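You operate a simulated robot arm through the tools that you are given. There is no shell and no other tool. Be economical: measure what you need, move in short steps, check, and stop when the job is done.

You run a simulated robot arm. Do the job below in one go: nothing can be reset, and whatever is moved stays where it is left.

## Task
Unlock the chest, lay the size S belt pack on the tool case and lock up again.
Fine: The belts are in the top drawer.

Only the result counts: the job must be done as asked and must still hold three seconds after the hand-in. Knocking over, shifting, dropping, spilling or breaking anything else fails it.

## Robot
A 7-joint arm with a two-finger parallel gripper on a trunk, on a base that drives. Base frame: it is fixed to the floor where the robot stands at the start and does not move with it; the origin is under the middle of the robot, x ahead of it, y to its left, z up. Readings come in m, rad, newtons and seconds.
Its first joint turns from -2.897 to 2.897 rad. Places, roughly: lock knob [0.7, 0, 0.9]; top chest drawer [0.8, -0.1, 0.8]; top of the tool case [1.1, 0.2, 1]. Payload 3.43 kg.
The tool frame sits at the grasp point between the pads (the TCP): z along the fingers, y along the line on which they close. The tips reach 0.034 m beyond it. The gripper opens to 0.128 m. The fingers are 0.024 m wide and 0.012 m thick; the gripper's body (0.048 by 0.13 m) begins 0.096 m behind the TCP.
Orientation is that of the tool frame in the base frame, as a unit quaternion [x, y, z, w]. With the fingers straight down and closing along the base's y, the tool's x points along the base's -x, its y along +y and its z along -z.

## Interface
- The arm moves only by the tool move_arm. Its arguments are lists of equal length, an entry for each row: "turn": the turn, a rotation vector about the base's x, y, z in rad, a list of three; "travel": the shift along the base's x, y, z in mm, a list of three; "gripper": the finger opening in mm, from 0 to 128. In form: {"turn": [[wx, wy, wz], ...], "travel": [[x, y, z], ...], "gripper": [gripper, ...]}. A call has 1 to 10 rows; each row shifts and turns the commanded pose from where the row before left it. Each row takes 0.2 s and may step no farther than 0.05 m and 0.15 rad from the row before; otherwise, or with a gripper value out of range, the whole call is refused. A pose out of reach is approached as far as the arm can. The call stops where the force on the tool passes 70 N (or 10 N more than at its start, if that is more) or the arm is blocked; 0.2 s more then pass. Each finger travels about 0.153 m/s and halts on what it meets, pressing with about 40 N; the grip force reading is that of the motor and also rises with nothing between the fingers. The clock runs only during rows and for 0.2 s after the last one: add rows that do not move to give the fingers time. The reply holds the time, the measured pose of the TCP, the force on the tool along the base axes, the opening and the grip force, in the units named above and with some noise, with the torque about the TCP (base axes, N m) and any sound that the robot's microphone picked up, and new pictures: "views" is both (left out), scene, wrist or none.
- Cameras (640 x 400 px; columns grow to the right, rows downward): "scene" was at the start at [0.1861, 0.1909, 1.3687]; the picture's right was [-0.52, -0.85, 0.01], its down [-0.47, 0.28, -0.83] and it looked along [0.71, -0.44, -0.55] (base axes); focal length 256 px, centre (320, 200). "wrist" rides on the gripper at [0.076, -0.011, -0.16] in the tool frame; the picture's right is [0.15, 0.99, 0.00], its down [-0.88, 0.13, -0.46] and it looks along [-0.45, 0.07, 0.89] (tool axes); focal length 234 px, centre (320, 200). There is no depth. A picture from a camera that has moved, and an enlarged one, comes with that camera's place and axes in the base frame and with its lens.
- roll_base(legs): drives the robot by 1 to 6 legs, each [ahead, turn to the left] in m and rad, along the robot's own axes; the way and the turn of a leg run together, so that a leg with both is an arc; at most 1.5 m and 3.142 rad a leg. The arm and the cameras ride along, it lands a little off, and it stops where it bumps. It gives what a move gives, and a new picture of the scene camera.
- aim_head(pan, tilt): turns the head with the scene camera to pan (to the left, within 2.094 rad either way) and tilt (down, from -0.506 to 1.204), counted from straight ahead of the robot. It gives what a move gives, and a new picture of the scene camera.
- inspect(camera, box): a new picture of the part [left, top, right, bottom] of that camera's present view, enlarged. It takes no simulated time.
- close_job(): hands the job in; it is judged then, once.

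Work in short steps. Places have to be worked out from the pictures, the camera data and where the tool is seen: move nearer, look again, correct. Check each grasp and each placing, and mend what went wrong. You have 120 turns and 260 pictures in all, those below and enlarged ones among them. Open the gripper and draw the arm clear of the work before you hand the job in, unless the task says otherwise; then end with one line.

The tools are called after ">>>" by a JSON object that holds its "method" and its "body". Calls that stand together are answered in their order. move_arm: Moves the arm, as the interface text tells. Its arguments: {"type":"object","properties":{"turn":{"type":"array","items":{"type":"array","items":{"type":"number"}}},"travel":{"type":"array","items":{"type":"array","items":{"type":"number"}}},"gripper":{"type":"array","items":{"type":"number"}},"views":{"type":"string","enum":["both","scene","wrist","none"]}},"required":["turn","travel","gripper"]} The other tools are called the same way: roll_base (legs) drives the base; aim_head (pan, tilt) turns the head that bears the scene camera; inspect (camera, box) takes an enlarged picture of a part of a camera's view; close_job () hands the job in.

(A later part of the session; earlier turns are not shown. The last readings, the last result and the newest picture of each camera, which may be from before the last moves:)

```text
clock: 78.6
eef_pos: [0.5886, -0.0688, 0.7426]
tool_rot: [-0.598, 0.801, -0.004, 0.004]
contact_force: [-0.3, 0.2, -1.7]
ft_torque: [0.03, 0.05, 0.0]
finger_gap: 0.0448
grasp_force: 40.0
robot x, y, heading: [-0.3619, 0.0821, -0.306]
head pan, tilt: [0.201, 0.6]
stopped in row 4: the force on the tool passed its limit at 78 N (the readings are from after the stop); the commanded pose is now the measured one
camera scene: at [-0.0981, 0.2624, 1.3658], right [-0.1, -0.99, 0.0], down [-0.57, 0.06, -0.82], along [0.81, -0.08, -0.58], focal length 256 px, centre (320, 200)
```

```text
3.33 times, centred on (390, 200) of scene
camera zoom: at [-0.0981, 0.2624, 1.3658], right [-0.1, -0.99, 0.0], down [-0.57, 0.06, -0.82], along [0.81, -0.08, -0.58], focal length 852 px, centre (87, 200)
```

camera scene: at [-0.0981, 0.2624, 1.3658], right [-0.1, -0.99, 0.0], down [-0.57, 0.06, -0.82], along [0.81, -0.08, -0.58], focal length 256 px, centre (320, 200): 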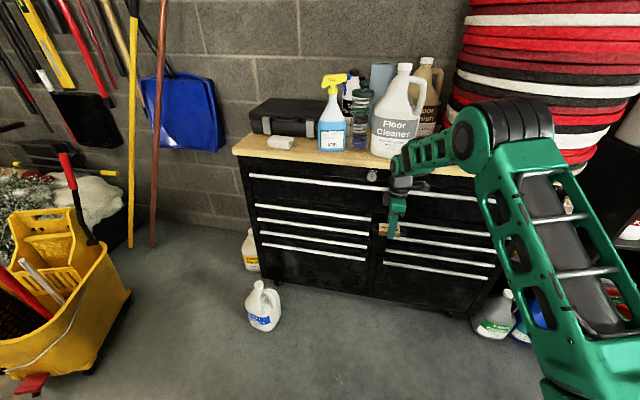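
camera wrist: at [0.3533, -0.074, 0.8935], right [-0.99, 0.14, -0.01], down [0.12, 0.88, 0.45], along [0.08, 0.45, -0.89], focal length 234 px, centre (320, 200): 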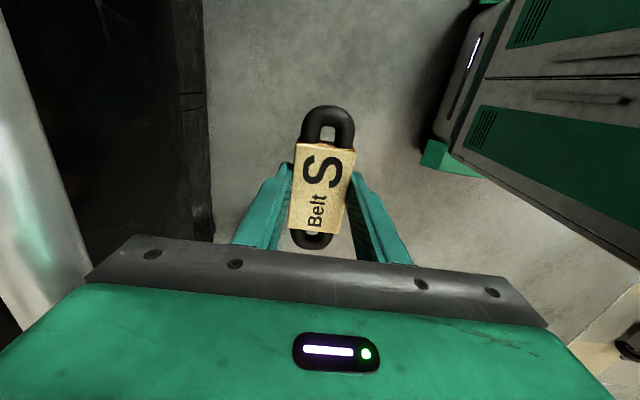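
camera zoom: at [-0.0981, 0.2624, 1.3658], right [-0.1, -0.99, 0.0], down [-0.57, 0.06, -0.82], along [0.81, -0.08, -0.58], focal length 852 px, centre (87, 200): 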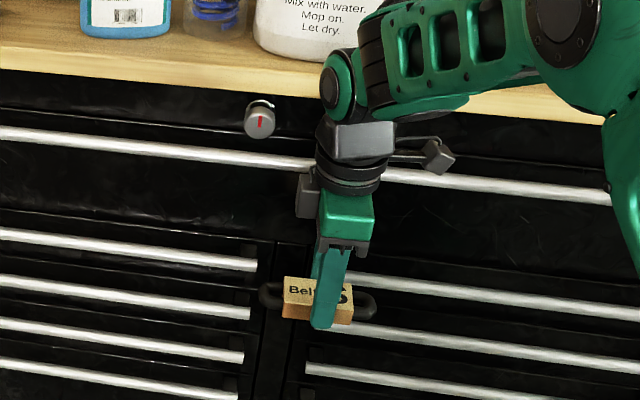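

The push ended at a hard stop with the drawer shut, and the pack is still held. I'll back off from the handle and rise to carry height.

>>> {"method": "move_arm", "body": {"turn": [[0, 0, 0], [0, 0, 0], [0, 0, 0], [0, 0, 0], [0, 0, 0], [0, 0, 0], [0, 0, 0], [0, 0, 0], [0, 0, 0], [0, 0, 0]], "travel": [[-12, 4, 0], [-25, 8, 0], [-28, 9, 0], [-28, 9, 0], [-28, 9, 0], [-28, 9, 0], [-28, 9, 15], [0, 0, 30], [0, 0, 35], [0, 0, 35]], "gripper": [0, 0, 0, 0, 0, 0, 0, 0, 0, 0], "views": "none"}}

>>> {"method": "move_arm", "body": {"turn": [[0, 0, 0], [0, 0, 0], [0, 0, 0], [0, 0, 0], [0, 0, 0], [0, 0, 0], [0, 0, 0], [0, 0, 0], [0, 0, 0], [0, 0, 0]], "travel": [[0, 0, 35], [0, 0, 40], [0, 0, 40], [0, 0, 40], [0, 0, 40], [0, 0, 40], [0, 0, 40], [0, 0, 40], [0, 0, 40], [0, 0, 20]], "gripper": [0, 0, 0, 0, 0, 0, 0, 0, 0, 0], "views": "both"}}

>>> {"method": "inspect", "body": {"camera": "scene", "box": [220, 60, 460, 210]}}

```text
clock: 80.8
eef_pos: [0.4136, -0.0159, 0.8585]
tool_rot: [-0.598, 0.802, -0.006, 0.003]
contact_force: [0.5, 0.0, -0.4]
ft_torque: [-0.04, 0.03, 0.0]
finger_gap: 0.0449
grasp_force: 40.0
robot x, y, heading: [-0.364, 0.0834, -0.304]
head pan, tilt: [0.201, 0.6]
```

```text
clock: 83.0
eef_pos: [0.4109, -0.0121, 1.2338]
tool_rot: [-0.598, 0.802, -0.005, 0.003]
contact_force: [-0.1, 0.4, -0.6]
ft_torque: [-0.01, 0.0, -0.01]
finger_gap: 0.0449
grasp_force: 40.3
robot x, y, heading: [-0.3591, 0.0783, -0.304]
head pan, tilt: [0.201, 0.6]
camera scene: at [-0.0987, 0.2625, 1.3659], right [-0.1, -0.99, 0.0], down [-0.57, 0.06, -0.82], along [0.81, -0.08, -0.58], focal length 256 px, centre (320, 200)
camera wrist: at [0.3985, -0.0873, 1.3944], right [-0.99, 0.14, -0.01], down [0.12, 0.88, 0.45], along [0.07, 0.45, -0.89], focal length 234 px, centre (320, 200)
```

scene: 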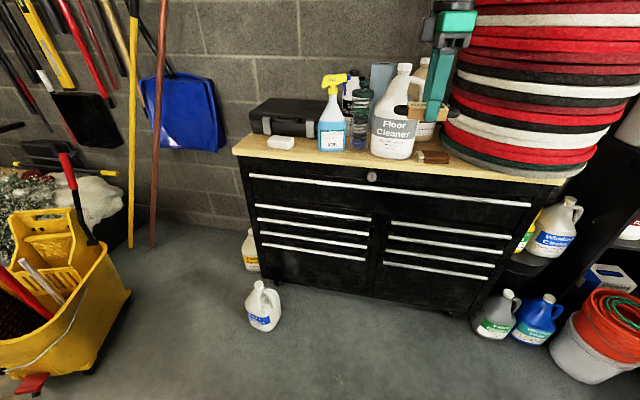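
wrist: 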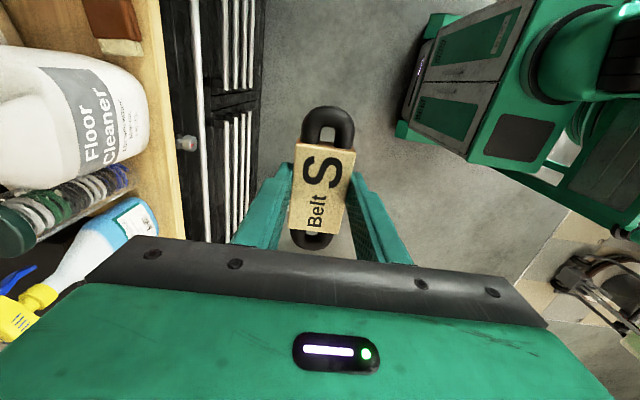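

```text
2.67 times, centred on (340, 135) of scene
camera zoom: at [-0.0987, 0.2625, 1.3659], right [-0.1, -0.99, 0.0], down [-0.57, 0.06, -0.82], along [0.81, -0.08, -0.58], focal length 682 px, centre (267, 373)
```

zoom: 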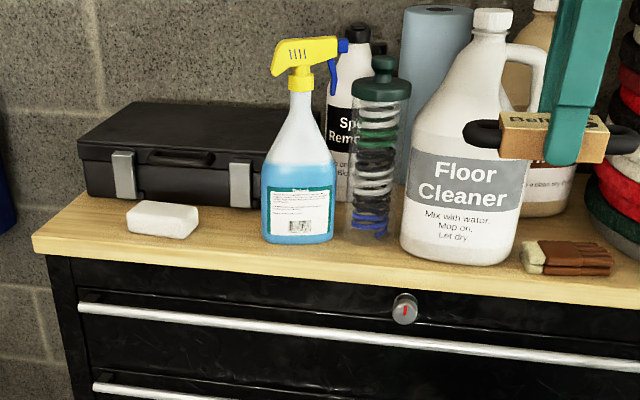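

The case top works out at about z=1.03, n 0.83–1.12 and m 0.39–0.74 along the chest, which fits the hint. Before driving I'll raise the pack to z≈1.36 and shift it left so it clears every bottle.

>>> {"method": "move_arm", "body": {"turn": [[0, 0, 0], [0, 0, 0], [0, 0, 0], [0, 0, 0], [0, 0, 0], [0, 0, 0], [0, 0, 0], [0, 0, 0]], "travel": [[0, 10, 10], [-2, 20, 17], [-2, 24, 18], [-2, 24, 18], [-2, 24, 18], [-2, 24, 18], [-2, 22, 17], [0, 13, 12]], "gripper": [0, 0, 0, 0, 0, 0, 0, 0], "views": "none"}}

>>> {"method": "roll_base", "body": {"legs": [[0, 0.504]]}}

```text
clock: 84.8
eef_pos: [0.4028, 0.1111, 1.3322]
tool_rot: [-0.598, 0.802, -0.005, 0.003]
contact_force: [0.0, 0.6, -0.8]
ft_torque: [-0.01, -0.01, 0.02]
finger_gap: 0.0447
grasp_force: 40.3
out of reach, approached as far as the arm can: row 7, 8
robot x, y, heading: [-0.3637, 0.0827, -0.301]
head pan, tilt: [0.201, 0.6]
```

```text
clock: 86.8
eef_pos: [0.2844, 0.4828, 1.3328]
tool_rot: [0.783, -0.622, 0.005, -0.008]
contact_force: [0.0, -0.5, 0.3]
ft_torque: [0.01, 0.02, 0.01]
finger_gap: 0.0446
grasp_force: 40.5
robot x, y, heading: [-0.3577, 0.0716, 0.215]
head pan, tilt: [0.201, 0.6]
camera scene: at [-0.2244, 0.3594, 1.3659], right [0.4, -0.91, 0.0], down [-0.53, -0.23, -0.82], along [0.75, 0.33, -0.58], focal length 256 px, centre (320, 200)
```

scene: 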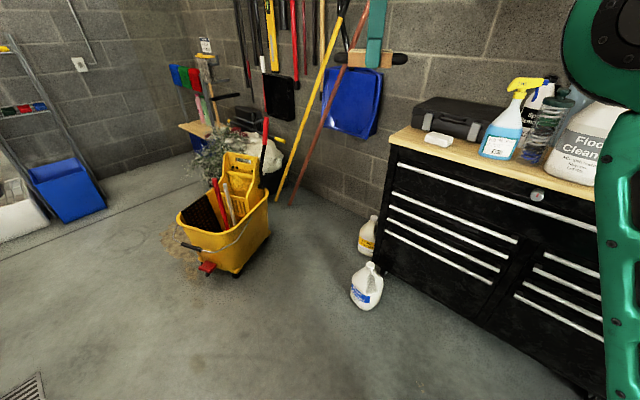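

Turned well and clear. I'll drive ahead 0.47 m and turn back square to the chest; the jug on the floor stays clear by about 0.15 m.

>>> {"method": "roll_base", "body": {"legs": [[0.47, 0], [0, -0.515]]}}

```text
clock: 91.3
eef_pos: [0.8531, 0.214, 1.3415]
tool_rot: [-0.597, 0.802, -0.011, 0.011]
contact_force: [-1.3, -0.6, -1.7]
ft_torque: [-0.03, 0.02, 0.02]
finger_gap: 0.0446
grasp_force: 40.0
robot x, y, heading: [0.1071, 0.1845, -0.305]
head pan, tilt: [0.201, 0.6]
camera scene: at [0.3686, 0.3639, 1.3659], right [-0.1, -0.99, 0.0], down [-0.57, 0.06, -0.82], along [0.81, -0.08, -0.58], focal length 256 px, centre (320, 200)
```

scene: 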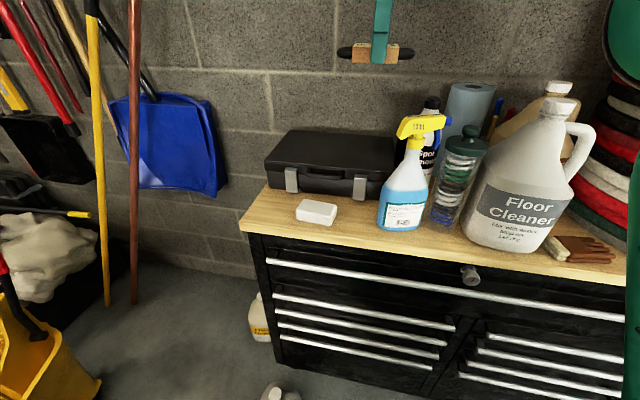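

The pack is above the bottles, and the case front edge is at n≈0.88 with its top at about z=1.0. I'll drive 0.05 m closer, then move the pack above the case and look.

>>> {"method": "roll_base", "body": {"legs": [[0.05, 0]]}}

>>> {"method": "move_arm", "body": {"turn": [[0, 0, 0], [0, 0, 0], [0, 0, 0], [0, 0, 0], [0, 0, 0], [0, 0, 0], [0, 0, 0], [0, 0, 0], [0, 0, 0], [0, 0, 0]], "travel": [[8, 5, 0], [16, 6, 0], [18, 6, 0], [18, 6, 0], [18, 6, -10], [18, 6, -20], [18, 6, -20], [18, 6, -20], [18, 6, -20], [10, 4, -10]], "gripper": [0, 0, 0, 0, 0, 0, 0, 0, 0, 0], "views": "both"}}

```text
clock: 92.2
eef_pos: [0.8861, 0.2041, 1.352]
tool_rot: [-0.597, 0.802, -0.016, 0.014]
contact_force: [-0.9, 0.0, -0.3]
ft_torque: [0.01, 0.0, -0.02]
finger_gap: 0.0447
grasp_force: 40.4
robot x, y, heading: [0.1573, 0.1675, -0.302]
head pan, tilt: [0.201, 0.6]
camera scene: at [0.4173, 0.3487, 1.3659], right [-0.1, -0.99, 0.0], down [-0.57, 0.06, -0.82], along [0.81, -0.08, -0.58], focal length 256 px, centre (320, 200)
```

scene: 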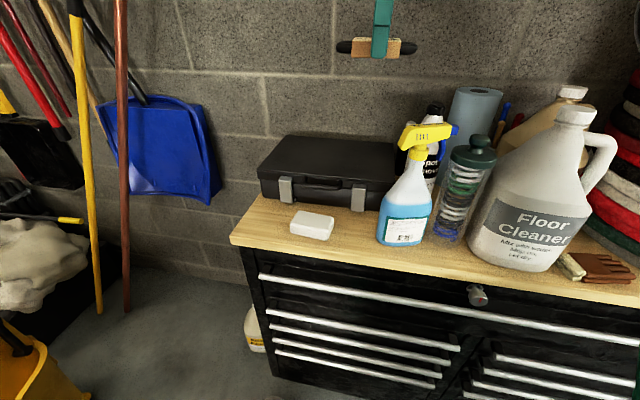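

```text
clock: 94.4
eef_pos: [0.9858, 0.2499, 1.2621]
tool_rot: [-0.596, 0.802, -0.021, 0.017]
contact_force: [0.0, -0.3, -0.7]
ft_torque: [-0.05, 0.0, 0.0]
finger_gap: 0.0448
grasp_force: 40.2
out of reach, approached as far as the arm can: row 2, 3, 4
robot x, y, heading: [0.1513, 0.1663, -0.302]
head pan, tilt: [0.201, 0.6]
camera scene: at [0.4172, 0.3487, 1.366], right [-0.1, -0.99, 0.0], down [-0.57, 0.06, -0.82], along [0.81, -0.08, -0.58], focal length 256 px, centre (320, 200)
camera wrist: at [0.9669, 0.1768, 1.4214], right [-0.99, 0.14, -0.05], down [0.11, 0.89, 0.45], along [0.11, 0.44, -0.89], focal length 234 px, centre (320, 200)
```

scene: 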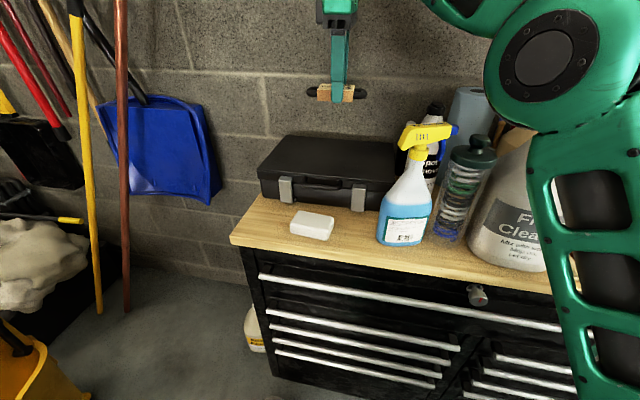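
wrist: 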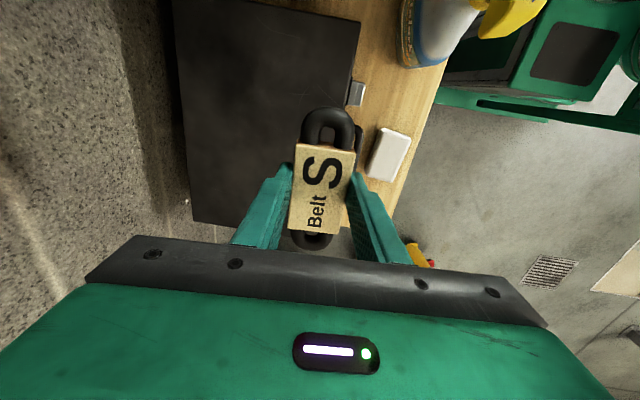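

The wrist view puts the case top at n 0.84–1.12, m 0.375–0.777. I'll aim for (1.068,0.258), level the tool again, and descend to z≈1.10.

>>> {"method": "move_arm", "body": {"turn": [[0.0067, 0.026, 0], [0.0067, 0.026, 0], [0, 0, 0], [0, 0, 0], [0, 0, 0], [0, 0, 0], [0, 0, 0], [0, 0, 0], [0, 0, 0], [0, 0, 0]], "travel": [[8, 1, -10], [10, 1, -18], [10, 1, -18], [10, 1, -18], [10, 1, -18], [10, 1, -18], [10, 1, -18], [10, 1, -18], [4, 0, -15], [0, 0, -10]], "gripper": [0, 0, 0, 0, 0, 0, 0, 0, 0, 0], "views": "both"}}

```text
clock: 96.6
eef_pos: [1.0665, 0.2587, 1.0991]
tool_rot: [-0.596, 0.803, 0.0, 0.001]
contact_force: [0.1, 0.1, -0.5]
ft_torque: [0.01, 0.0, 0.03]
finger_gap: 0.0451
grasp_force: 39.7
robot x, y, heading: [0.1526, 0.164, -0.305]
head pan, tilt: [0.201, 0.6]
camera scene: at [0.4174, 0.3487, 1.3659], right [-0.1, -0.99, 0.0], down [-0.57, 0.06, -0.82], along [0.81, -0.08, -0.58], focal length 256 px, centre (320, 200)
camera wrist: at [1.0566, 0.1828, 1.2583], right [-0.99, 0.15, 0.0], down [0.13, 0.88, 0.46], along [0.07, 0.45, -0.89], focal length 234 px, centre (320, 200)
```

scene: 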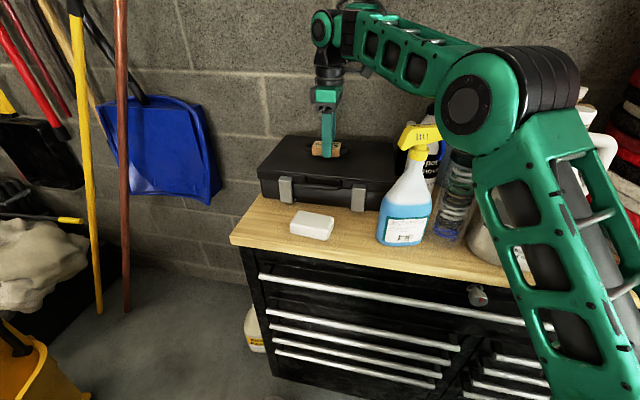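
wrist: 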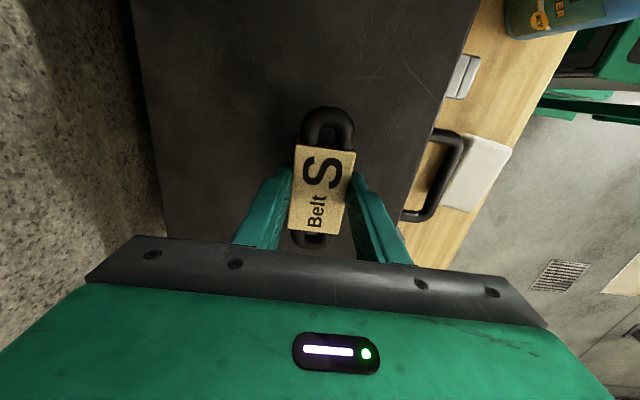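

The pack is well inside the case lid. I'll lower in small rows towards contact.

>>> {"method": "move_arm", "body": {"turn": [[0, 0, 0], [0, 0, 0], [0, 0, 0], [0, 0, 0], [0, 0, 0], [0, 0, 0]], "travel": [[0, 0, -8], [0, 0, -8], [0, 0, -8], [0, 0, -8], [0, 0, -6], [0, 0, 0]], "gripper": [0, 0, 0, 0, 0, 0], "views": "scene"}}

>>> {"method": "inspect", "body": {"camera": "scene", "box": [250, 80, 490, 230]}}

```text
clock: 97.7
eef_pos: [1.0557, 0.2634, 1.0897]
tool_rot: [-0.596, 0.803, -0.007, 0.014]
contact_force: [0.5, 0.5, -1.7]
ft_torque: [0.07, 0.1, -0.01]
finger_gap: 0.0447
grasp_force: 39.9
robot x, y, heading: [0.1594, 0.1679, -0.303]
head pan, tilt: [0.201, 0.6]
stopped in row 5: the force on the tool passed its limit at 81 N (the readings are from after the stop); the commanded pose is now the measured one
camera scene: at [0.4177, 0.3486, 1.3659], right [-0.1, -0.99, 0.0], down [-0.57, 0.06, -0.82], along [0.81, -0.08, -0.58], focal length 256 px, centre (320, 200)
```

scene: 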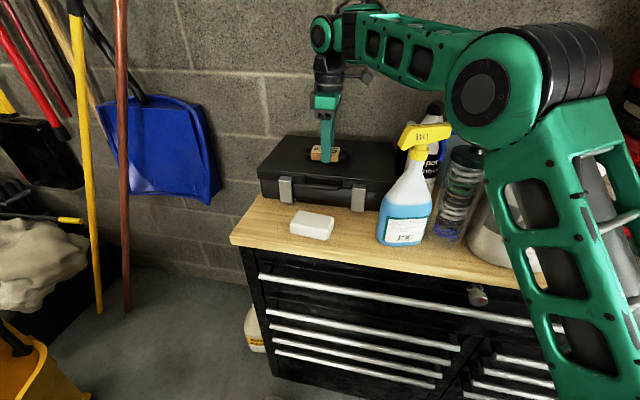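

```text
2.67 times, centred on (370, 155) of scene
camera zoom: at [0.4177, 0.3486, 1.3659], right [-0.1, -0.99, 0.0], down [-0.57, 0.06, -0.82], along [0.81, -0.08, -0.58], focal length 682 px, centre (187, 320)
```

zoom: 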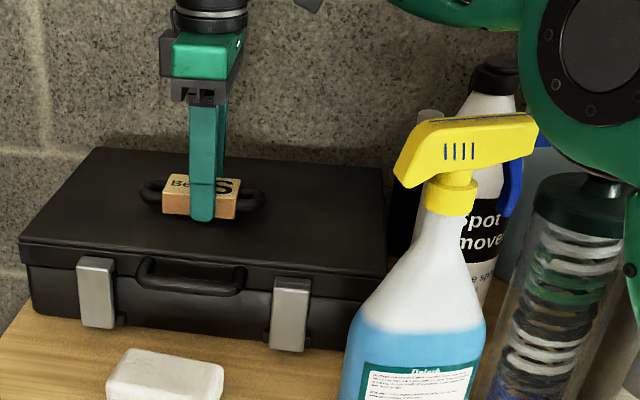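

There was a firm contact, probably pack on case near TCP 1.065, and the arm sprang back to 1.09. I'll level the tool and check the pack in the grip.

>>> {"method": "move_arm", "body": {"turn": [[-0.0054, 0.031, 0], [0, 0, 0]], "travel": [[6, -2, 0], [4, -2, 0]], "gripper": [0, 0], "views": "both"}}

>>> {"method": "inspect", "body": {"camera": "scene", "box": [290, 90, 370, 190]}}

```text
clock: 98.3
eef_pos: [1.0659, 0.2583, 1.0891]
tool_rot: [-0.596, 0.803, -0.001, -0.001]
contact_force: [0.1, -0.4, -0.9]
ft_torque: [-0.01, 0.01, 0.02]
finger_gap: 0.0449
grasp_force: 40.1
robot x, y, heading: [0.1534, 0.1648, -0.304]
head pan, tilt: [0.201, 0.6]
camera scene: at [0.4173, 0.3487, 1.3659], right [-0.1, -0.99, 0.0], down [-0.57, 0.06, -0.82], along [0.81, -0.08, -0.58], focal length 256 px, centre (320, 200)
camera wrist: at [1.056, 0.1831, 1.2492], right [-0.99, 0.15, 0.0], down [0.13, 0.88, 0.45], along [0.07, 0.45, -0.89], focal length 234 px, centre (320, 200)
```

scene: 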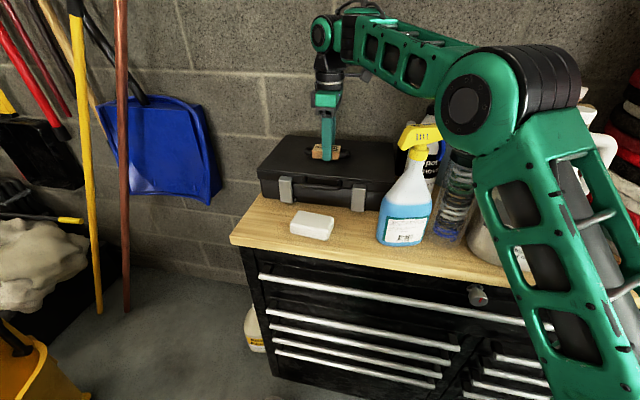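
wrist: 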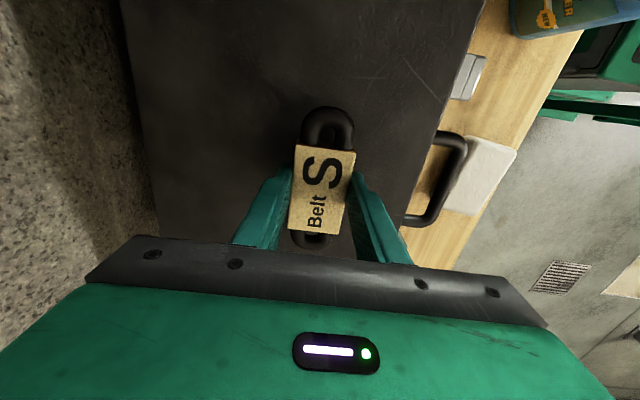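

```text
4.00 times, centred on (330, 140) of scene
camera zoom: at [0.4173, 0.3487, 1.3659], right [-0.1, -0.99, 0.0], down [-0.57, 0.06, -0.82], along [0.81, -0.08, -0.58], focal length 1023 px, centre (280, 440)
```

zoom: 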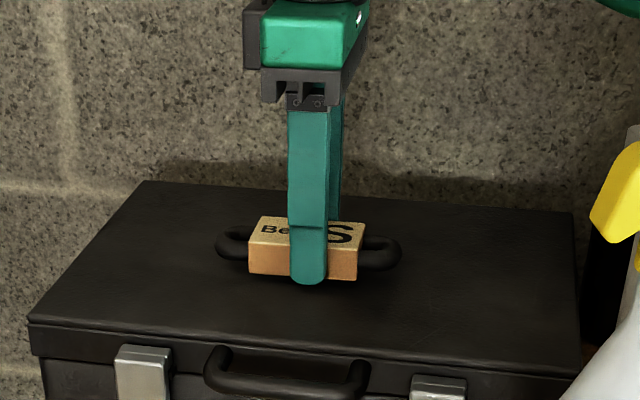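

The pack is still held level. I'll lower in 3–4 mm rows to find a light touch.

>>> {"method": "move_arm", "body": {"turn": [[0, 0, 0], [0, 0, 0], [0, 0, 0], [0, 0, 0], [0, 0, 0]], "travel": [[0, 0, -5], [0, 0, -5], [0, 0, -4], [0, 0, -4], [0, 0, 0]], "gripper": [0, 0, 0, 0, 0], "views": "none"}}

```text
clock: 99.4
eef_pos: [1.0536, 0.264, 1.0896]
tool_rot: [-0.596, 0.803, -0.007, 0.01]
contact_force: [0.2, 0.2, -1.4]
ft_torque: [0.03, 0.1, 0.01]
finger_gap: 0.0448
grasp_force: 40.3
robot x, y, heading: [0.1567, 0.1648, -0.307]
head pan, tilt: [0.201, 0.6]
stopped in row 5: the force on the tool passed its limit at 73 N (the readings are from after the stop); the commanded pose is now the measured one
```

It tripped again at about 1.07, with springback. I'll re-level and approach in 2 mm rows so I can read the contact force and torque early.

>>> {"method": "move_arm", "body": {"turn": [[0, 0.024, 0], [0, 0, 0], [0, 0, 0], [0, 0, 0]], "travel": [[8, -3, 0], [4, -2, -2], [0, 0, -3], [0, 0, 0]], "gripper": [0, 0, 0, 0], "views": "none"}}

>>> {"method": "move_arm", "body": {"turn": [[0, 0, 0], [0, 0, 0], [0, 0, 0]], "travel": [[0, 0, -2], [0, 0, -2], [0, 0, 0]], "gripper": [0, 0, 0], "views": "none"}}

```text
clock: 100.4
eef_pos: [1.0669, 0.2573, 1.0844]
tool_rot: [-0.596, 0.803, -0.001, 0.0]
contact_force: [0.1, -0.7, -0.2]
ft_torque: [-0.03, 0.01, -0.02]
finger_gap: 0.0447
grasp_force: 40.0
robot x, y, heading: [0.1564, 0.1677, -0.307]
head pan, tilt: [0.201, 0.6]
```

```text
clock: 101.2
eef_pos: [1.0679, 0.2575, 1.0805]
tool_rot: [-0.596, 0.803, 0.0, 0.001]
contact_force: [2.4, -0.8, 3.3]
ft_torque: [0.06, 0.01, -0.03]
finger_gap: 0.0448
grasp_force: 40.1
robot x, y, heading: [0.1561, 0.1684, -0.3]
head pan, tilt: [0.201, 0.6]
```

A light central contact of 3 N at 1.0805 means the pack is touching the lid. I'll check visually before releasing.

>>> {"method": "inspect", "body": {"camera": "scene", "box": [290, 110, 370, 190]}}

>>> {"method": "inspect", "body": {"camera": "wrist", "box": [220, 60, 420, 260]}}

```text
5.00 times, centred on (330, 150) of scene
camera zoom: at [0.4174, 0.3487, 1.3659], right [-0.1, -0.99, 0.0], down [-0.57, 0.06, -0.82], along [0.81, -0.08, -0.58], focal length 1279 px, centre (270, 450)
```

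zoom: 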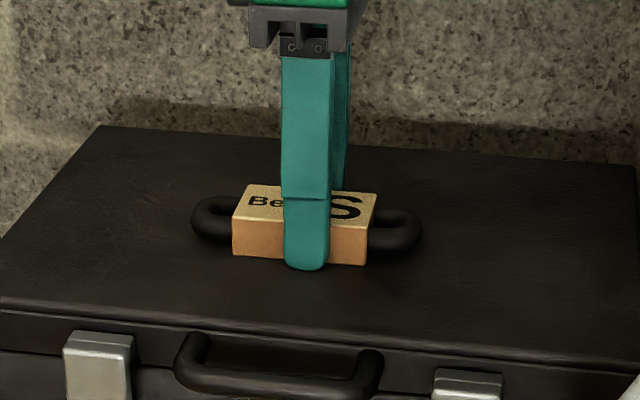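

```text
2.00 times, centred on (320, 160) of wrist
camera zoom: at [1.0569, 0.1818, 1.2397], right [-0.99, 0.15, 0.0], down [0.13, 0.88, 0.46], along [0.07, 0.45, -0.89], focal length 468 px, centre (320, 280)
```

zoom: 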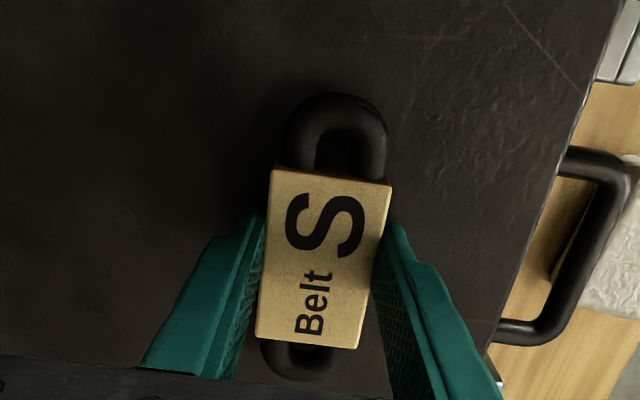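

The pack appears to rest on the lid. I'll settle 1 mm, then open slowly to 70 mm.

>>> {"method": "move_arm", "body": {"turn": [[0, 0, 0], [0, 0, 0], [0, 0, 0], [0, 0, 0], [0, 0, 0]], "travel": [[0, 0, -1], [0, 0, 0], [0, 0, 0], [0, 0, 0], [0, 0, 0]], "gripper": [30, 44, 50, 60, 75], "views": "both"}}

```text
clock: 102.4
eef_pos: [1.0667, 0.2575, 1.0778]
tool_rot: [-0.596, 0.803, 0.0, 0.0]
contact_force: [6.1, -3.3, 16.3]
ft_torque: [-0.11, 0.45, 0.15]
finger_gap: 0.0708
grasp_force: 0.0
robot x, y, heading: [0.1559, 0.1694, -0.304]
head pan, tilt: [0.201, 0.6]
camera scene: at [0.4171, 0.3484, 1.366], right [-0.1, -0.99, 0.0], down [-0.57, 0.06, -0.82], along [0.81, -0.08, -0.58], focal length 256 px, centre (320, 200)
camera wrist: at [1.0565, 0.1817, 1.2397], right [-0.99, 0.15, 0.0], down [0.13, 0.88, 0.46], along [0.07, 0.45, -0.89], focal length 234 px, centre (320, 200)
```

scene: 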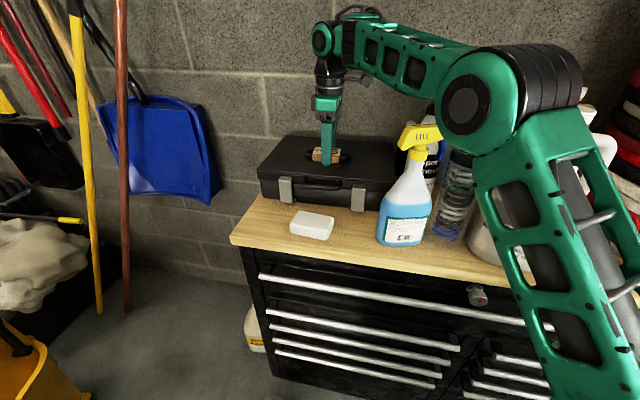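
wrist: 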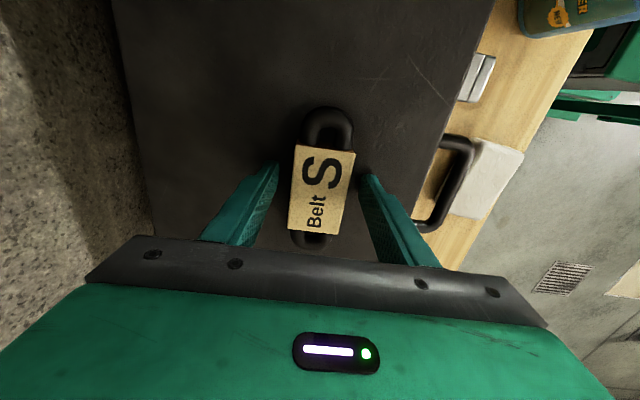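

Released, with the pack lying on the lid between the open fingers. I'll lift straight up gently and check.

>>> {"method": "move_arm", "body": {"turn": [[0, 0, 0], [0, 0, 0], [0, 0, 0], [0, 0, 0], [0, 0, 0], [0, 0, 0], [0, 0, 0], [0, 0, 0], [0, 0, 0]], "travel": [[0, 0, 4], [0, 0, 6], [0, 0, 12], [0, 0, 20], [0, 0, 35], [-10, 3, 40], [-15, 5, 45], [-25, 8, 40], [-30, 10, 30]], "gripper": [75, 75, 75, 75, 75, 75, 75, 75, 75], "views": "both"}}

>>> {"method": "inspect", "body": {"camera": "scene", "box": [240, 90, 480, 240]}}

```text
clock: 104.4
eef_pos: [1.0153, 0.2653, 1.2477]
tool_rot: [-0.595, 0.803, -0.002, 0.005]
contact_force: [1.2, -0.1, -0.9]
ft_torque: [-0.01, 0.19, -0.01]
finger_gap: 0.075
grasp_force: 0.0
out of reach, approached as far as the arm can: row 7, 8, 9
robot x, y, heading: [0.1554, 0.1659, -0.302]
head pan, tilt: [0.201, 0.6]
camera scene: at [0.419, 0.3487, 1.3656], right [-0.1, -0.99, 0.0], down [-0.57, 0.06, -0.82], along [0.81, -0.08, -0.58], focal length 256 px, centre (320, 200)
camera wrist: at [1.0026, 0.1891, 1.407], right [-0.99, 0.15, -0.01], down [0.13, 0.88, 0.46], along [0.08, 0.45, -0.89], focal length 234 px, centre (320, 200)
```

scene: 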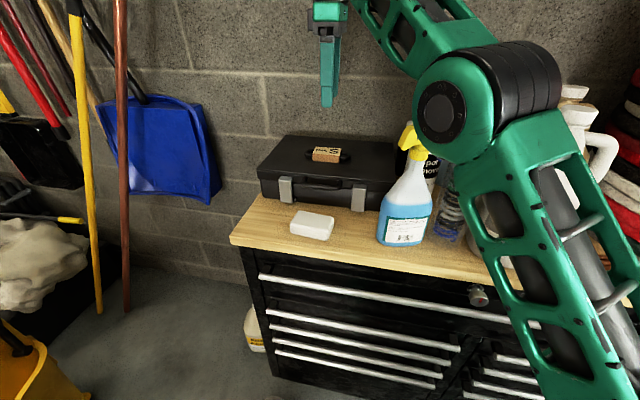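
wrist: 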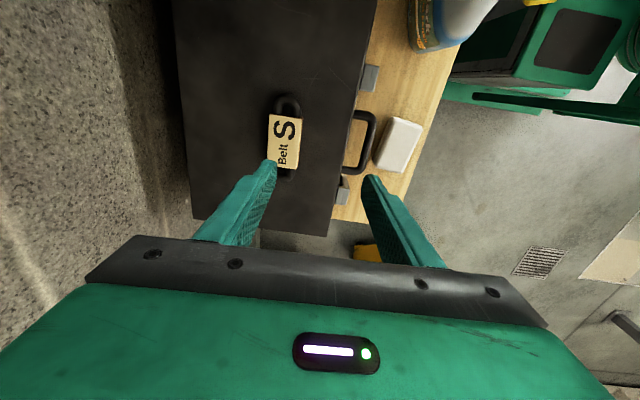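

```text
2.67 times, centred on (360, 165) of scene
camera zoom: at [0.419, 0.3487, 1.3656], right [-0.1, -0.99, 0.0], down [-0.57, 0.06, -0.82], along [0.81, -0.08, -0.58], focal length 682 px, centre (213, 293)
```

zoom: 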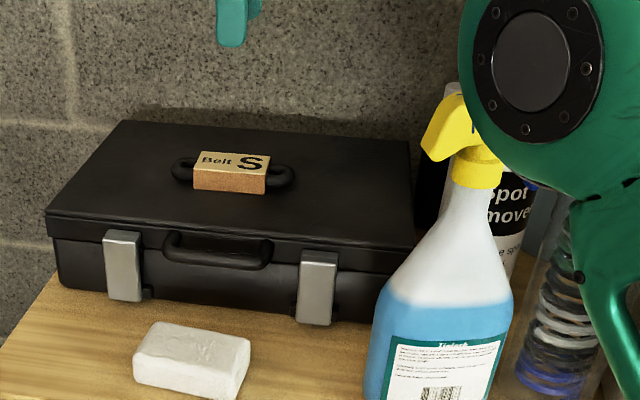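

The S pack lies flat on the case and nothing else has moved. Now I'll back the base 0.41 m to the knob-working distance, which is straight ahead of the knob this time.

>>> {"method": "roll_base", "body": {"legs": [[-0.41, 0]]}}

```text
clock: 107.0
eef_pos: [0.6238, 0.3924, 1.2505]
tool_rot: [-0.599, 0.801, -0.002, 0.007]
contact_force: [-0.5, 0.1, -0.6]
ft_torque: [-0.04, 0.0, -0.01]
finger_gap: 0.0751
grasp_force: 0.1
robot x, y, heading: [-0.2354, 0.2866, -0.299]
head pan, tilt: [0.201, 0.6]
camera scene: at [0.0277, 0.4713, 1.3659], right [-0.1, -1.0, 0.0], down [-0.57, 0.06, -0.82], along [0.81, -0.08, -0.58], focal length 256 px, centre (320, 200)
```

scene: 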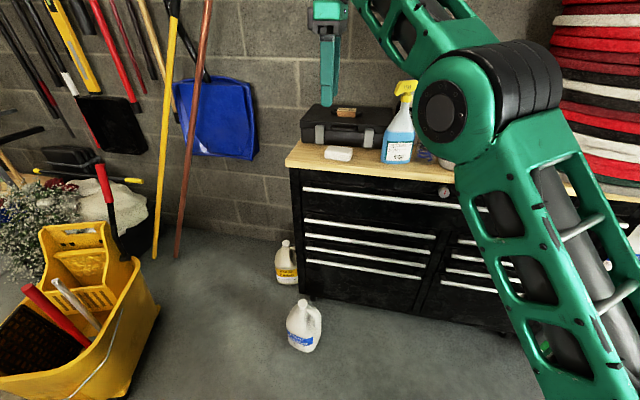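

Clear of the worktop. I'll pitch the tool up to horizontal while moving right and down to in front of the knob.

>>> {"method": "move_arm", "body": {"turn": [[-0.0433, -0.136, 0], [-0.0433, -0.136, 0], [-0.0433, -0.136, 0], [-0.0433, -0.136, 0], [-0.0433, -0.136, 0], [-0.0433, -0.136, 0], [-0.0433, -0.136, 0], [-0.0433, -0.136, 0], [-0.0433, -0.136, 0], [-0.0433, -0.136, 0]], "travel": [[-8, -30, -10], [-8, -30, -15], [-8, -30, -20], [-8, -30, -25], [-8, -30, -30], [-8, -30, -30], [-8, -30, -30], [-8, -30, -30], [-6, -30, -30], [-6, -30, -30]], "gripper": [75, 75, 75, 75, 75, 75, 75, 75, 75, 75], "views": "both"}}

```text
clock: 109.2
eef_pos: [0.535, 0.1119, 1.0258]
tool_rot: [-0.464, 0.615, -0.515, 0.374]
contact_force: [0.0, -0.4, -0.7]
ft_torque: [-0.01, -0.02, 0.03]
finger_gap: 0.075
grasp_force: 0.1
out of reach, approached as far as the arm can: row 10
robot x, y, heading: [-0.2356, 0.2903, -0.293]
head pan, tilt: [0.201, 0.6]
camera scene: at [0.0278, 0.4713, 1.3659], right [-0.1, -1.0, 0.0], down [-0.57, 0.06, -0.82], along [0.81, -0.08, -0.58], focal length 256 px, centre (320, 200)
camera wrist: at [0.3657, 0.084, 1.0677], right [-0.23, -0.1, -0.97], down [-0.2, 0.98, -0.06], along [0.95, 0.18, -0.24], focal length 234 px, centre (320, 200)
```

scene: 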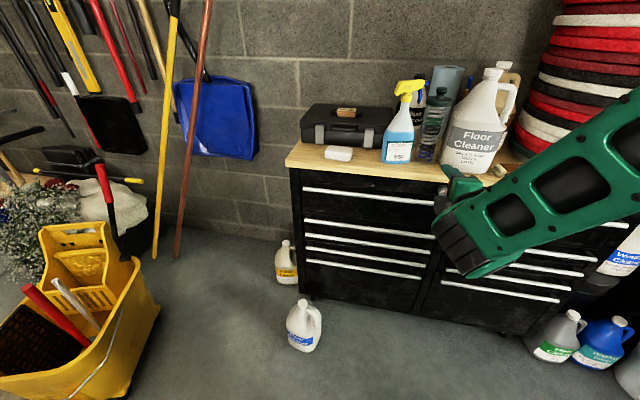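
wrist: 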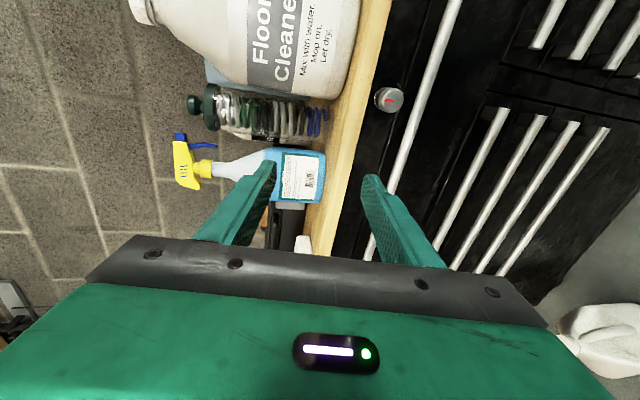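

The remaining turn to a −45° roll works out at rotvec (0.712,−0.409,−0.088). I'll do it while moving to 0.1 m before the knob.

>>> {"method": "move_arm", "body": {"turn": [[0.1187, -0.0682, -0.0147], [0.1187, -0.0682, -0.0147], [0.1187, -0.0682, -0.0147], [0.1187, -0.0682, -0.0147], [0.1187, -0.0682, -0.0147], [0.1187, -0.0682, -0.0147], [0, 0, 0]], "travel": [[11, -15, -22], [11, -15, -22], [11, -15, -22], [11, -15, -22], [11, -15, -22], [10, -15, -22], [0, 0, 0]], "gripper": [60, 60, 60, 60, 60, 60, 60], "views": "wrist"}}

```text
clock: 110.8
eef_pos: [0.6046, 0.0224, 0.8959]
tool_rot: [-0.166, 0.688, -0.368, 0.603]
contact_force: [-0.2, -1.2, -0.7]
ft_torque: [0.02, -0.04, 0.02]
finger_gap: 0.0599
grasp_force: 0.1
robot x, y, heading: [-0.233, 0.2876, -0.298]
head pan, tilt: [0.201, 0.6]
camera wrist: at [0.4333, 0.0126, 0.8495], right [0.18, 0.57, -0.8], down [-0.21, 0.82, 0.53], along [0.96, 0.08, 0.27], focal length 234 px, centre (320, 200)
```

wrist: 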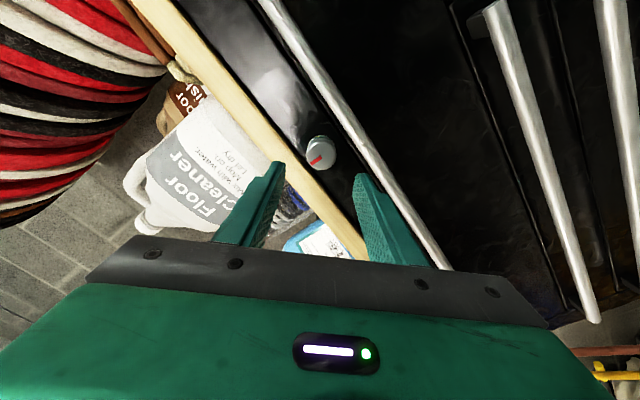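

The knob is re-measured at (0.6996,-0.0103,0.894). I'll narrow to 42 mm so the tilted fingers clear the handle and the wood, and approach.

>>> {"method": "move_arm", "body": {"turn": [[0, 0, 0], [0, 0, 0], [0, 0, 0], [0, 0, 0], [0, 0, 0], [0, 0, 0]], "travel": [[16, -5, -2], [16, -6, 0], [14, -5, 0], [0, 0, 0], [0, 0, 0], [0, 0, 0]], "gripper": [42, 42, 42, 42, 42, 42], "views": "none"}}

>>> {"method": "inspect", "body": {"camera": "wrist", "box": [240, 100, 400, 200]}}

```text
clock: 112.2
eef_pos: [0.6496, 0.005, 0.8936]
tool_rot: [-0.166, 0.688, -0.368, 0.603]
contact_force: [0.1, -0.3, -0.8]
ft_torque: [-0.01, -0.01, -0.01]
finger_gap: 0.0422
grasp_force: 0.1
robot x, y, heading: [-0.2339, 0.2884, -0.301]
head pan, tilt: [0.201, 0.6]
```

```text
4.00 times, centred on (320, 150) of wrist
camera zoom: at [0.4782, -0.0043, 0.8484], right [0.18, 0.57, -0.8], down [-0.21, 0.82, 0.53], along [0.96, 0.08, 0.27], focal length 937 px, centre (320, 400)
```

zoom: 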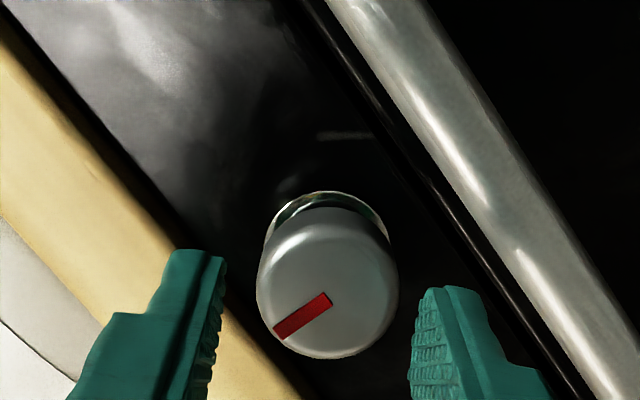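

The knob sits about 2 mm off the finger centre line. I'll correct that, go in 32 mm, and close.

>>> {"method": "move_arm", "body": {"turn": [[0, 0, 0], [0, 0, 0], [0, 0, 0], [0, 0, 0], [0, 0, 0], [0, 0, 0], [0, 0, 0]], "travel": [[11.3, -2.5, -1.2], [10, -3.2, 0], [10, -3.2, 0], [0, 0, 0], [0, 0, 0], [0, 0, 0], [0, 0, 0]], "gripper": [42, 42, 42, 42, 20, 20, 20], "views": "wrist"}}

```text
clock: 113.8
eef_pos: [0.6787, -0.0024, 0.8923]
tool_rot: [-0.166, 0.689, -0.366, 0.603]
contact_force: [-3.9, 3.9, -1.3]
ft_torque: [0.05, 0.08, 0.04]
finger_gap: 0.033
grasp_force: 45.0
robot x, y, heading: [-0.2329, 0.2872, -0.296]
head pan, tilt: [0.201, 0.6]
camera wrist: at [0.5087, -0.0125, 0.8473], right [0.18, 0.57, -0.8], down [-0.21, 0.82, 0.53], along [0.96, 0.08, 0.27], focal length 234 px, centre (320, 200)
```

wrist: 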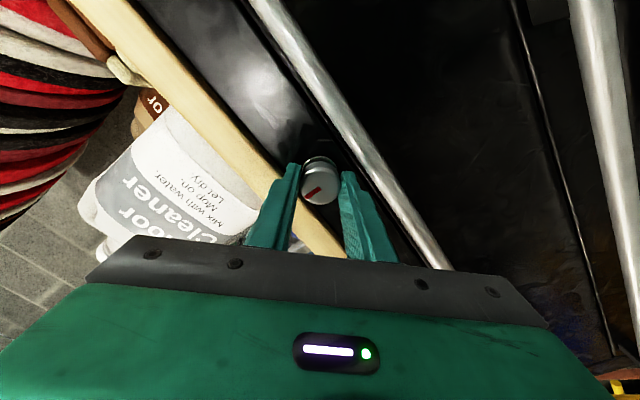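

Gripped at 33 mm with low side forces. I'll turn clockwise about the normal by 0.8 rad.

>>> {"method": "move_arm", "body": {"turn": [[0.0953, -0.0302, 0], [0.0953, -0.0302, 0], [0.0953, -0.0302, 0], [0.0953, -0.0302, 0], [0.0953, -0.0302, 0], [0.0953, -0.0302, 0], [0.0953, -0.0302, 0], [0.0953, -0.0302, 0], [0, 0, 0]], "travel": [[0, 0, 0], [0, 0, 0], [0, 0, 0], [0, 0, 0], [0, 0, 0], [0, 0, 0], [0, 0, 0], [0, 0, 0], [0, 0, 0]], "gripper": [20, 20, 20, 20, 20, 20, 20, 20, 20], "views": "wrist"}}

```text
clock: 115.8
eef_pos: [0.6802, -0.0017, 0.8924]
tool_rot: [0.114, 0.7, -0.102, 0.697]
contact_force: [-26.7, 12.2, -6.4]
ft_torque: [0.06, 0.23, 0.13]
finger_gap: 0.0334
grasp_force: 45.0
robot x, y, heading: [-0.2324, 0.2894, -0.297]
head pan, tilt: [0.201, 0.6]
camera wrist: at [0.5248, 0.0358, 0.8177], right [0.3, 0.95, -0.13], down [-0.39, 0.25, 0.89], along [0.87, -0.21, 0.45], focal length 234 px, centre (320, 200)
```

wrist: 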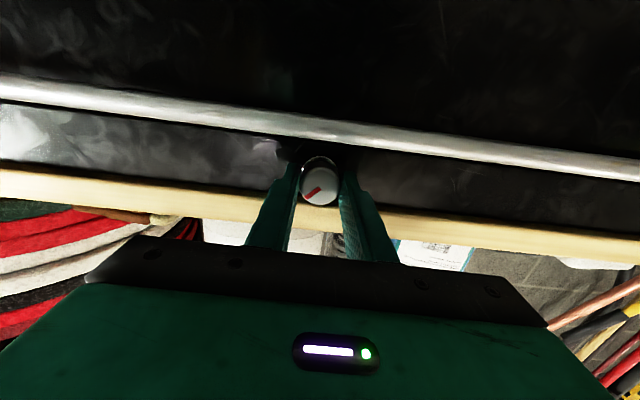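

Turned halfway, with about 28 N pushing out along the normal. I'll ease 2 mm back and continue clockwise.

>>> {"method": "move_arm", "body": {"turn": [[0, 0, 0], [0.0953, -0.0302, 0], [0.0953, -0.0302, 0], [0.0953, -0.0302, 0], [0.0953, -0.0302, 0], [0.0953, -0.0302, 0], [0, 0, 0]], "travel": [[-2, 0.6, 0], [0, 0, 0], [0, 0, 0], [0, 0, 0], [0, 0, 0], [0, 0, 0], [0, 0, 0]], "gripper": [20, 20, 20, 20, 20, 20, 20], "views": "wrist"}}

```text
clock: 117.4
eef_pos: [0.6788, -0.0031, 0.8937]
tool_rot: [0.284, 0.651, 0.074, 0.7]
contact_force: [4.2, 10.9, -3.3]
ft_torque: [0.18, 0.49, 0.63]
finger_gap: 0.0333
grasp_force: 45.0
robot x, y, heading: [-0.2343, 0.2906, -0.293]
head pan, tilt: [0.201, 0.6]
camera wrist: at [0.5359, 0.0709, 0.8223], right [0.28, 0.89, 0.36], down [-0.53, -0.17, 0.83], along [0.8, -0.42, 0.42], focal length 234 px, centre (320, 200)
```

wrist: 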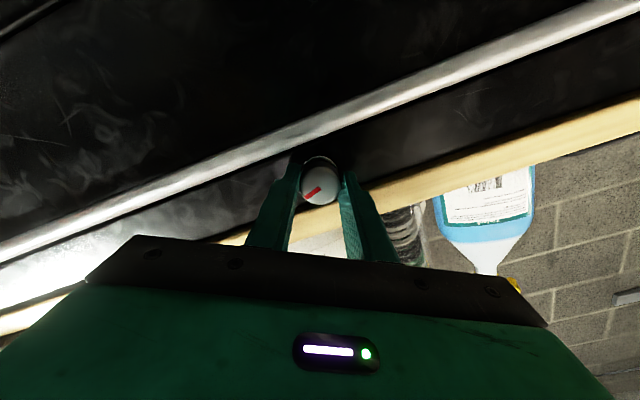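

It's working fine to about 74°. I'll turn another 0.3 rad to reach the stop.

>>> {"method": "move_arm", "body": {"turn": [[0.0953, -0.0302, 0], [0.0953, -0.0302, 0], [0.0953, -0.0302, 0], [0, 0, 0]], "travel": [[0, 0, 0], [0, 0, 0], [0, 0, 0], [0, 0, 0]], "gripper": [20, 20, 20, 20], "views": "none"}}

>>> {"method": "inspect", "body": {"camera": "wrist", "box": [240, 120, 400, 220]}}

```text
clock: 118.4
eef_pos: [0.6795, -0.0036, 0.8922]
tool_rot: [0.375, 0.602, 0.18, 0.681]
contact_force: [6.7, 20.0, -6.1]
ft_torque: [-0.5, 0.64, 0.9]
finger_gap: 0.0331
grasp_force: 44.8
robot x, y, heading: [-0.2327, 0.2891, -0.299]
head pan, tilt: [0.201, 0.6]
```

```text
4.00 times, centred on (320, 170) of wrist
camera zoom: at [0.5416, 0.0894, 0.8335], right [0.24, 0.75, 0.62], down [-0.59, -0.39, 0.7], along [0.77, -0.53, 0.35], focal length 937 px, centre (320, 320)
```

zoom: 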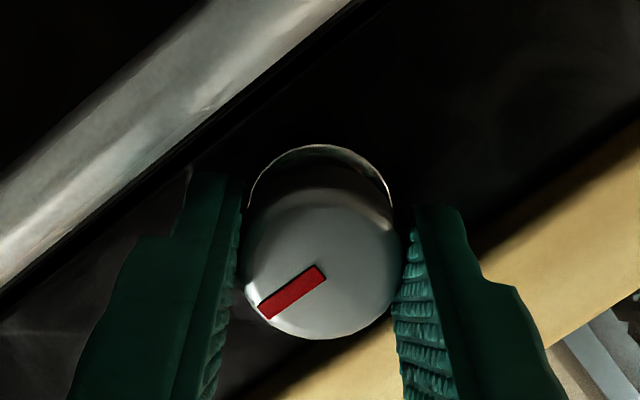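

The stop is felt (−0.67 Nm) and the mark is back to horizontal right, the locked position. I'll release gently and back off.

>>> {"method": "move_arm", "body": {"turn": [[0, 0, 0], [0, 0, 0], [0, 0, 0], [0, 0, 0], [-0.13, 0.041, 0], [-0.13, 0.041, 0], [-0.13, 0.041, 0], [-0.13, 0.041, 0], [-0.13, 0.041, 0], [-0.13, 0.041, 0]], "travel": [[0, 0, 0], [0, 0, 0], [-20, 6, 0], [-30, 10, 0], [0, 0, 0], [0, 0, 0], [0, 0, 0], [0, 0, 0], [0, 0, 0], [0, 0, 0]], "gripper": [39, 39, 39, 39, 60, 60, 60, 60, 60, 60], "views": "wrist"}}

>>> {"method": "inspect", "body": {"camera": "wrist", "box": [240, 90, 400, 190]}}

```text
clock: 119.2
eef_pos: [0.6582, -0.0054, 0.8925]
tool_rot: [0.416, 0.579, 0.21, 0.669]
contact_force: [0.8, 5.2, 4.7]
ft_torque: [0.0, -0.27, 0.09]
finger_gap: 0.0428
grasp_force: 3.9
out of reach, approached as far as the arm can: row 3
robot x, y, heading: [-0.2346, 0.2888, -0.294]
head pan, tilt: [0.201, 0.6]
stopped in row 4: the force on the tool passed its limit at 141 N (the readings are from after the stop); the commanded pose is now the measured one
camera wrist: at [0.5228, 0.0954, 0.8411], right [0.23, 0.67, 0.7], down [-0.62, -0.45, 0.64], along [0.75, -0.58, 0.31], focal length 234 px, centre (320, 200)
```

wrist: 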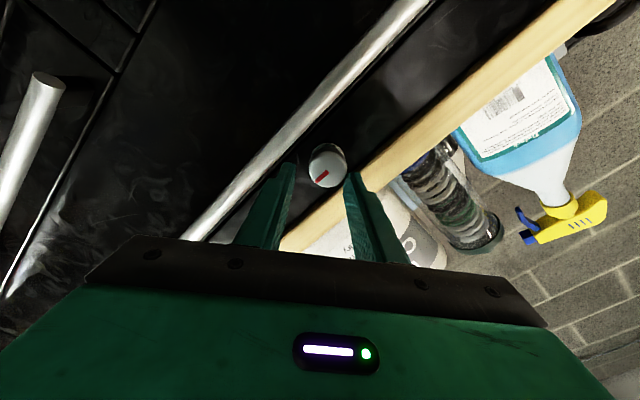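

```text
4.00 times, centred on (320, 140) of wrist
camera zoom: at [0.5228, 0.0954, 0.8411], right [0.23, 0.67, 0.7], down [-0.62, -0.45, 0.64], along [0.75, -0.58, 0.31], focal length 937 px, centre (320, 440)
```

zoom: 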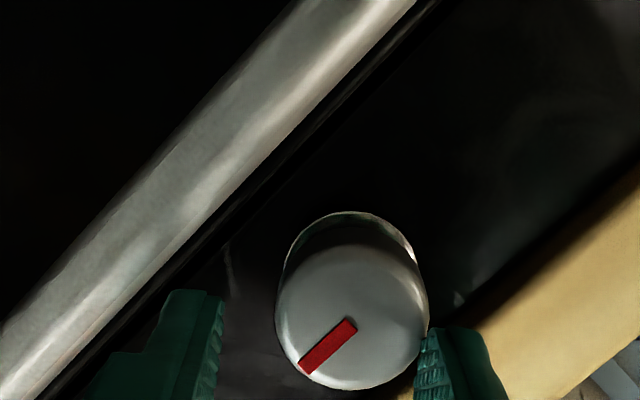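

The fingers are out past the knob face and the mark is horizontal. The arm is near a wrist limit, so I'll roll back towards level while easing away.

>>> {"method": "move_arm", "body": {"turn": [[-0.1, 0.031, 0], [-0.13, 0.041, 0], [-0.13, 0.041, 0], [-0.13, 0.041, 0], [-0.13, 0.041, 0], [-0.13, 0.041, 0], [-0.13, 0.041, 0]], "travel": [[-10, 3, 0], [-14, 5, 0], [-14, 5, 0], [-10, 4, 0], [0, 0, 0], [0, 0, 0], [0, 0, 0]], "gripper": [43, 43, 43, 60, 60, 60, 60], "views": "both"}}

>>> {"method": "inspect", "body": {"camera": "wrist", "box": [240, 90, 400, 190]}}

```text
clock: 120.8
eef_pos: [0.6084, 0.0107, 0.9006]
tool_rot: [0.091, 0.696, -0.129, 0.7]
contact_force: [-1.0, -0.3, -0.1]
ft_torque: [0.01, -0.04, -0.06]
finger_gap: 0.0598
grasp_force: 0.0
robot x, y, heading: [-0.2313, 0.2904, -0.296]
head pan, tilt: [0.201, 0.6]
camera scene: at [0.0278, 0.4714, 1.3659], right [-0.1, -1.0, 0.0], down [-0.57, 0.06, -0.82], along [0.81, -0.08, -0.58], focal length 256 px, centre (320, 200)
camera wrist: at [0.4534, 0.0457, 0.8229], right [0.3, 0.93, -0.2], down [-0.39, 0.31, 0.87], along [0.87, -0.19, 0.46], focal length 234 px, centre (320, 200)
```

scene: 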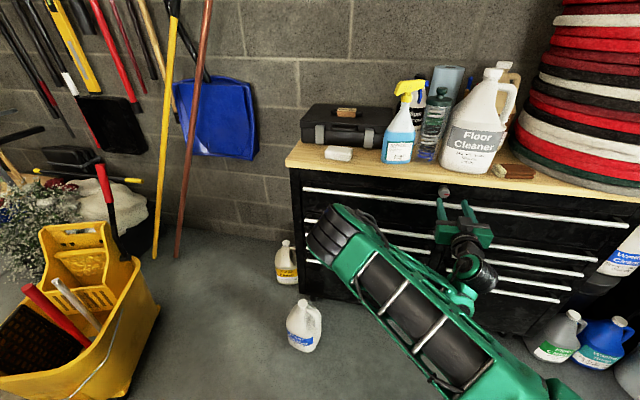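
wrist: 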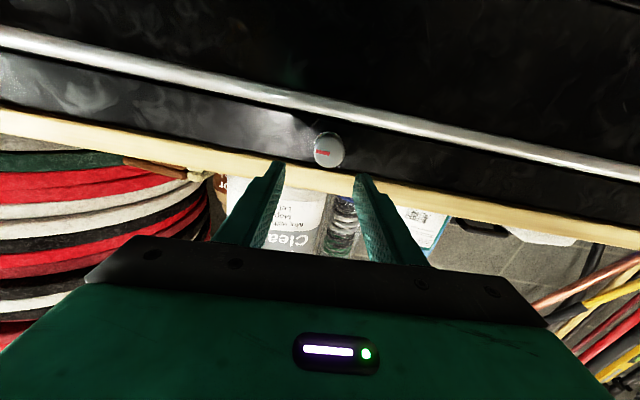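

```text
4.00 times, centred on (320, 140) of wrist
camera zoom: at [0.4534, 0.0457, 0.8229], right [0.3, 0.93, -0.2], down [-0.39, 0.31, 0.87], along [0.87, -0.19, 0.46], focal length 937 px, centre (320, 440)
```

zoom: 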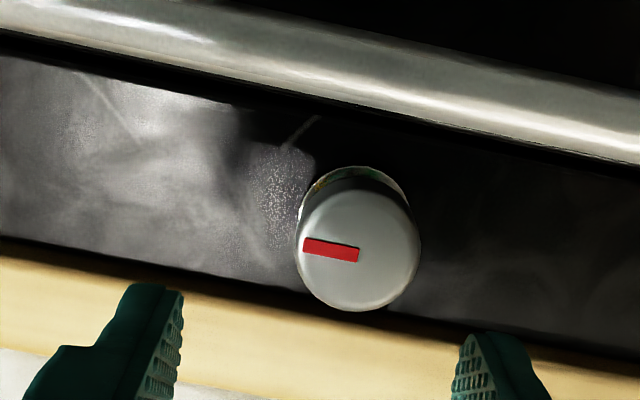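

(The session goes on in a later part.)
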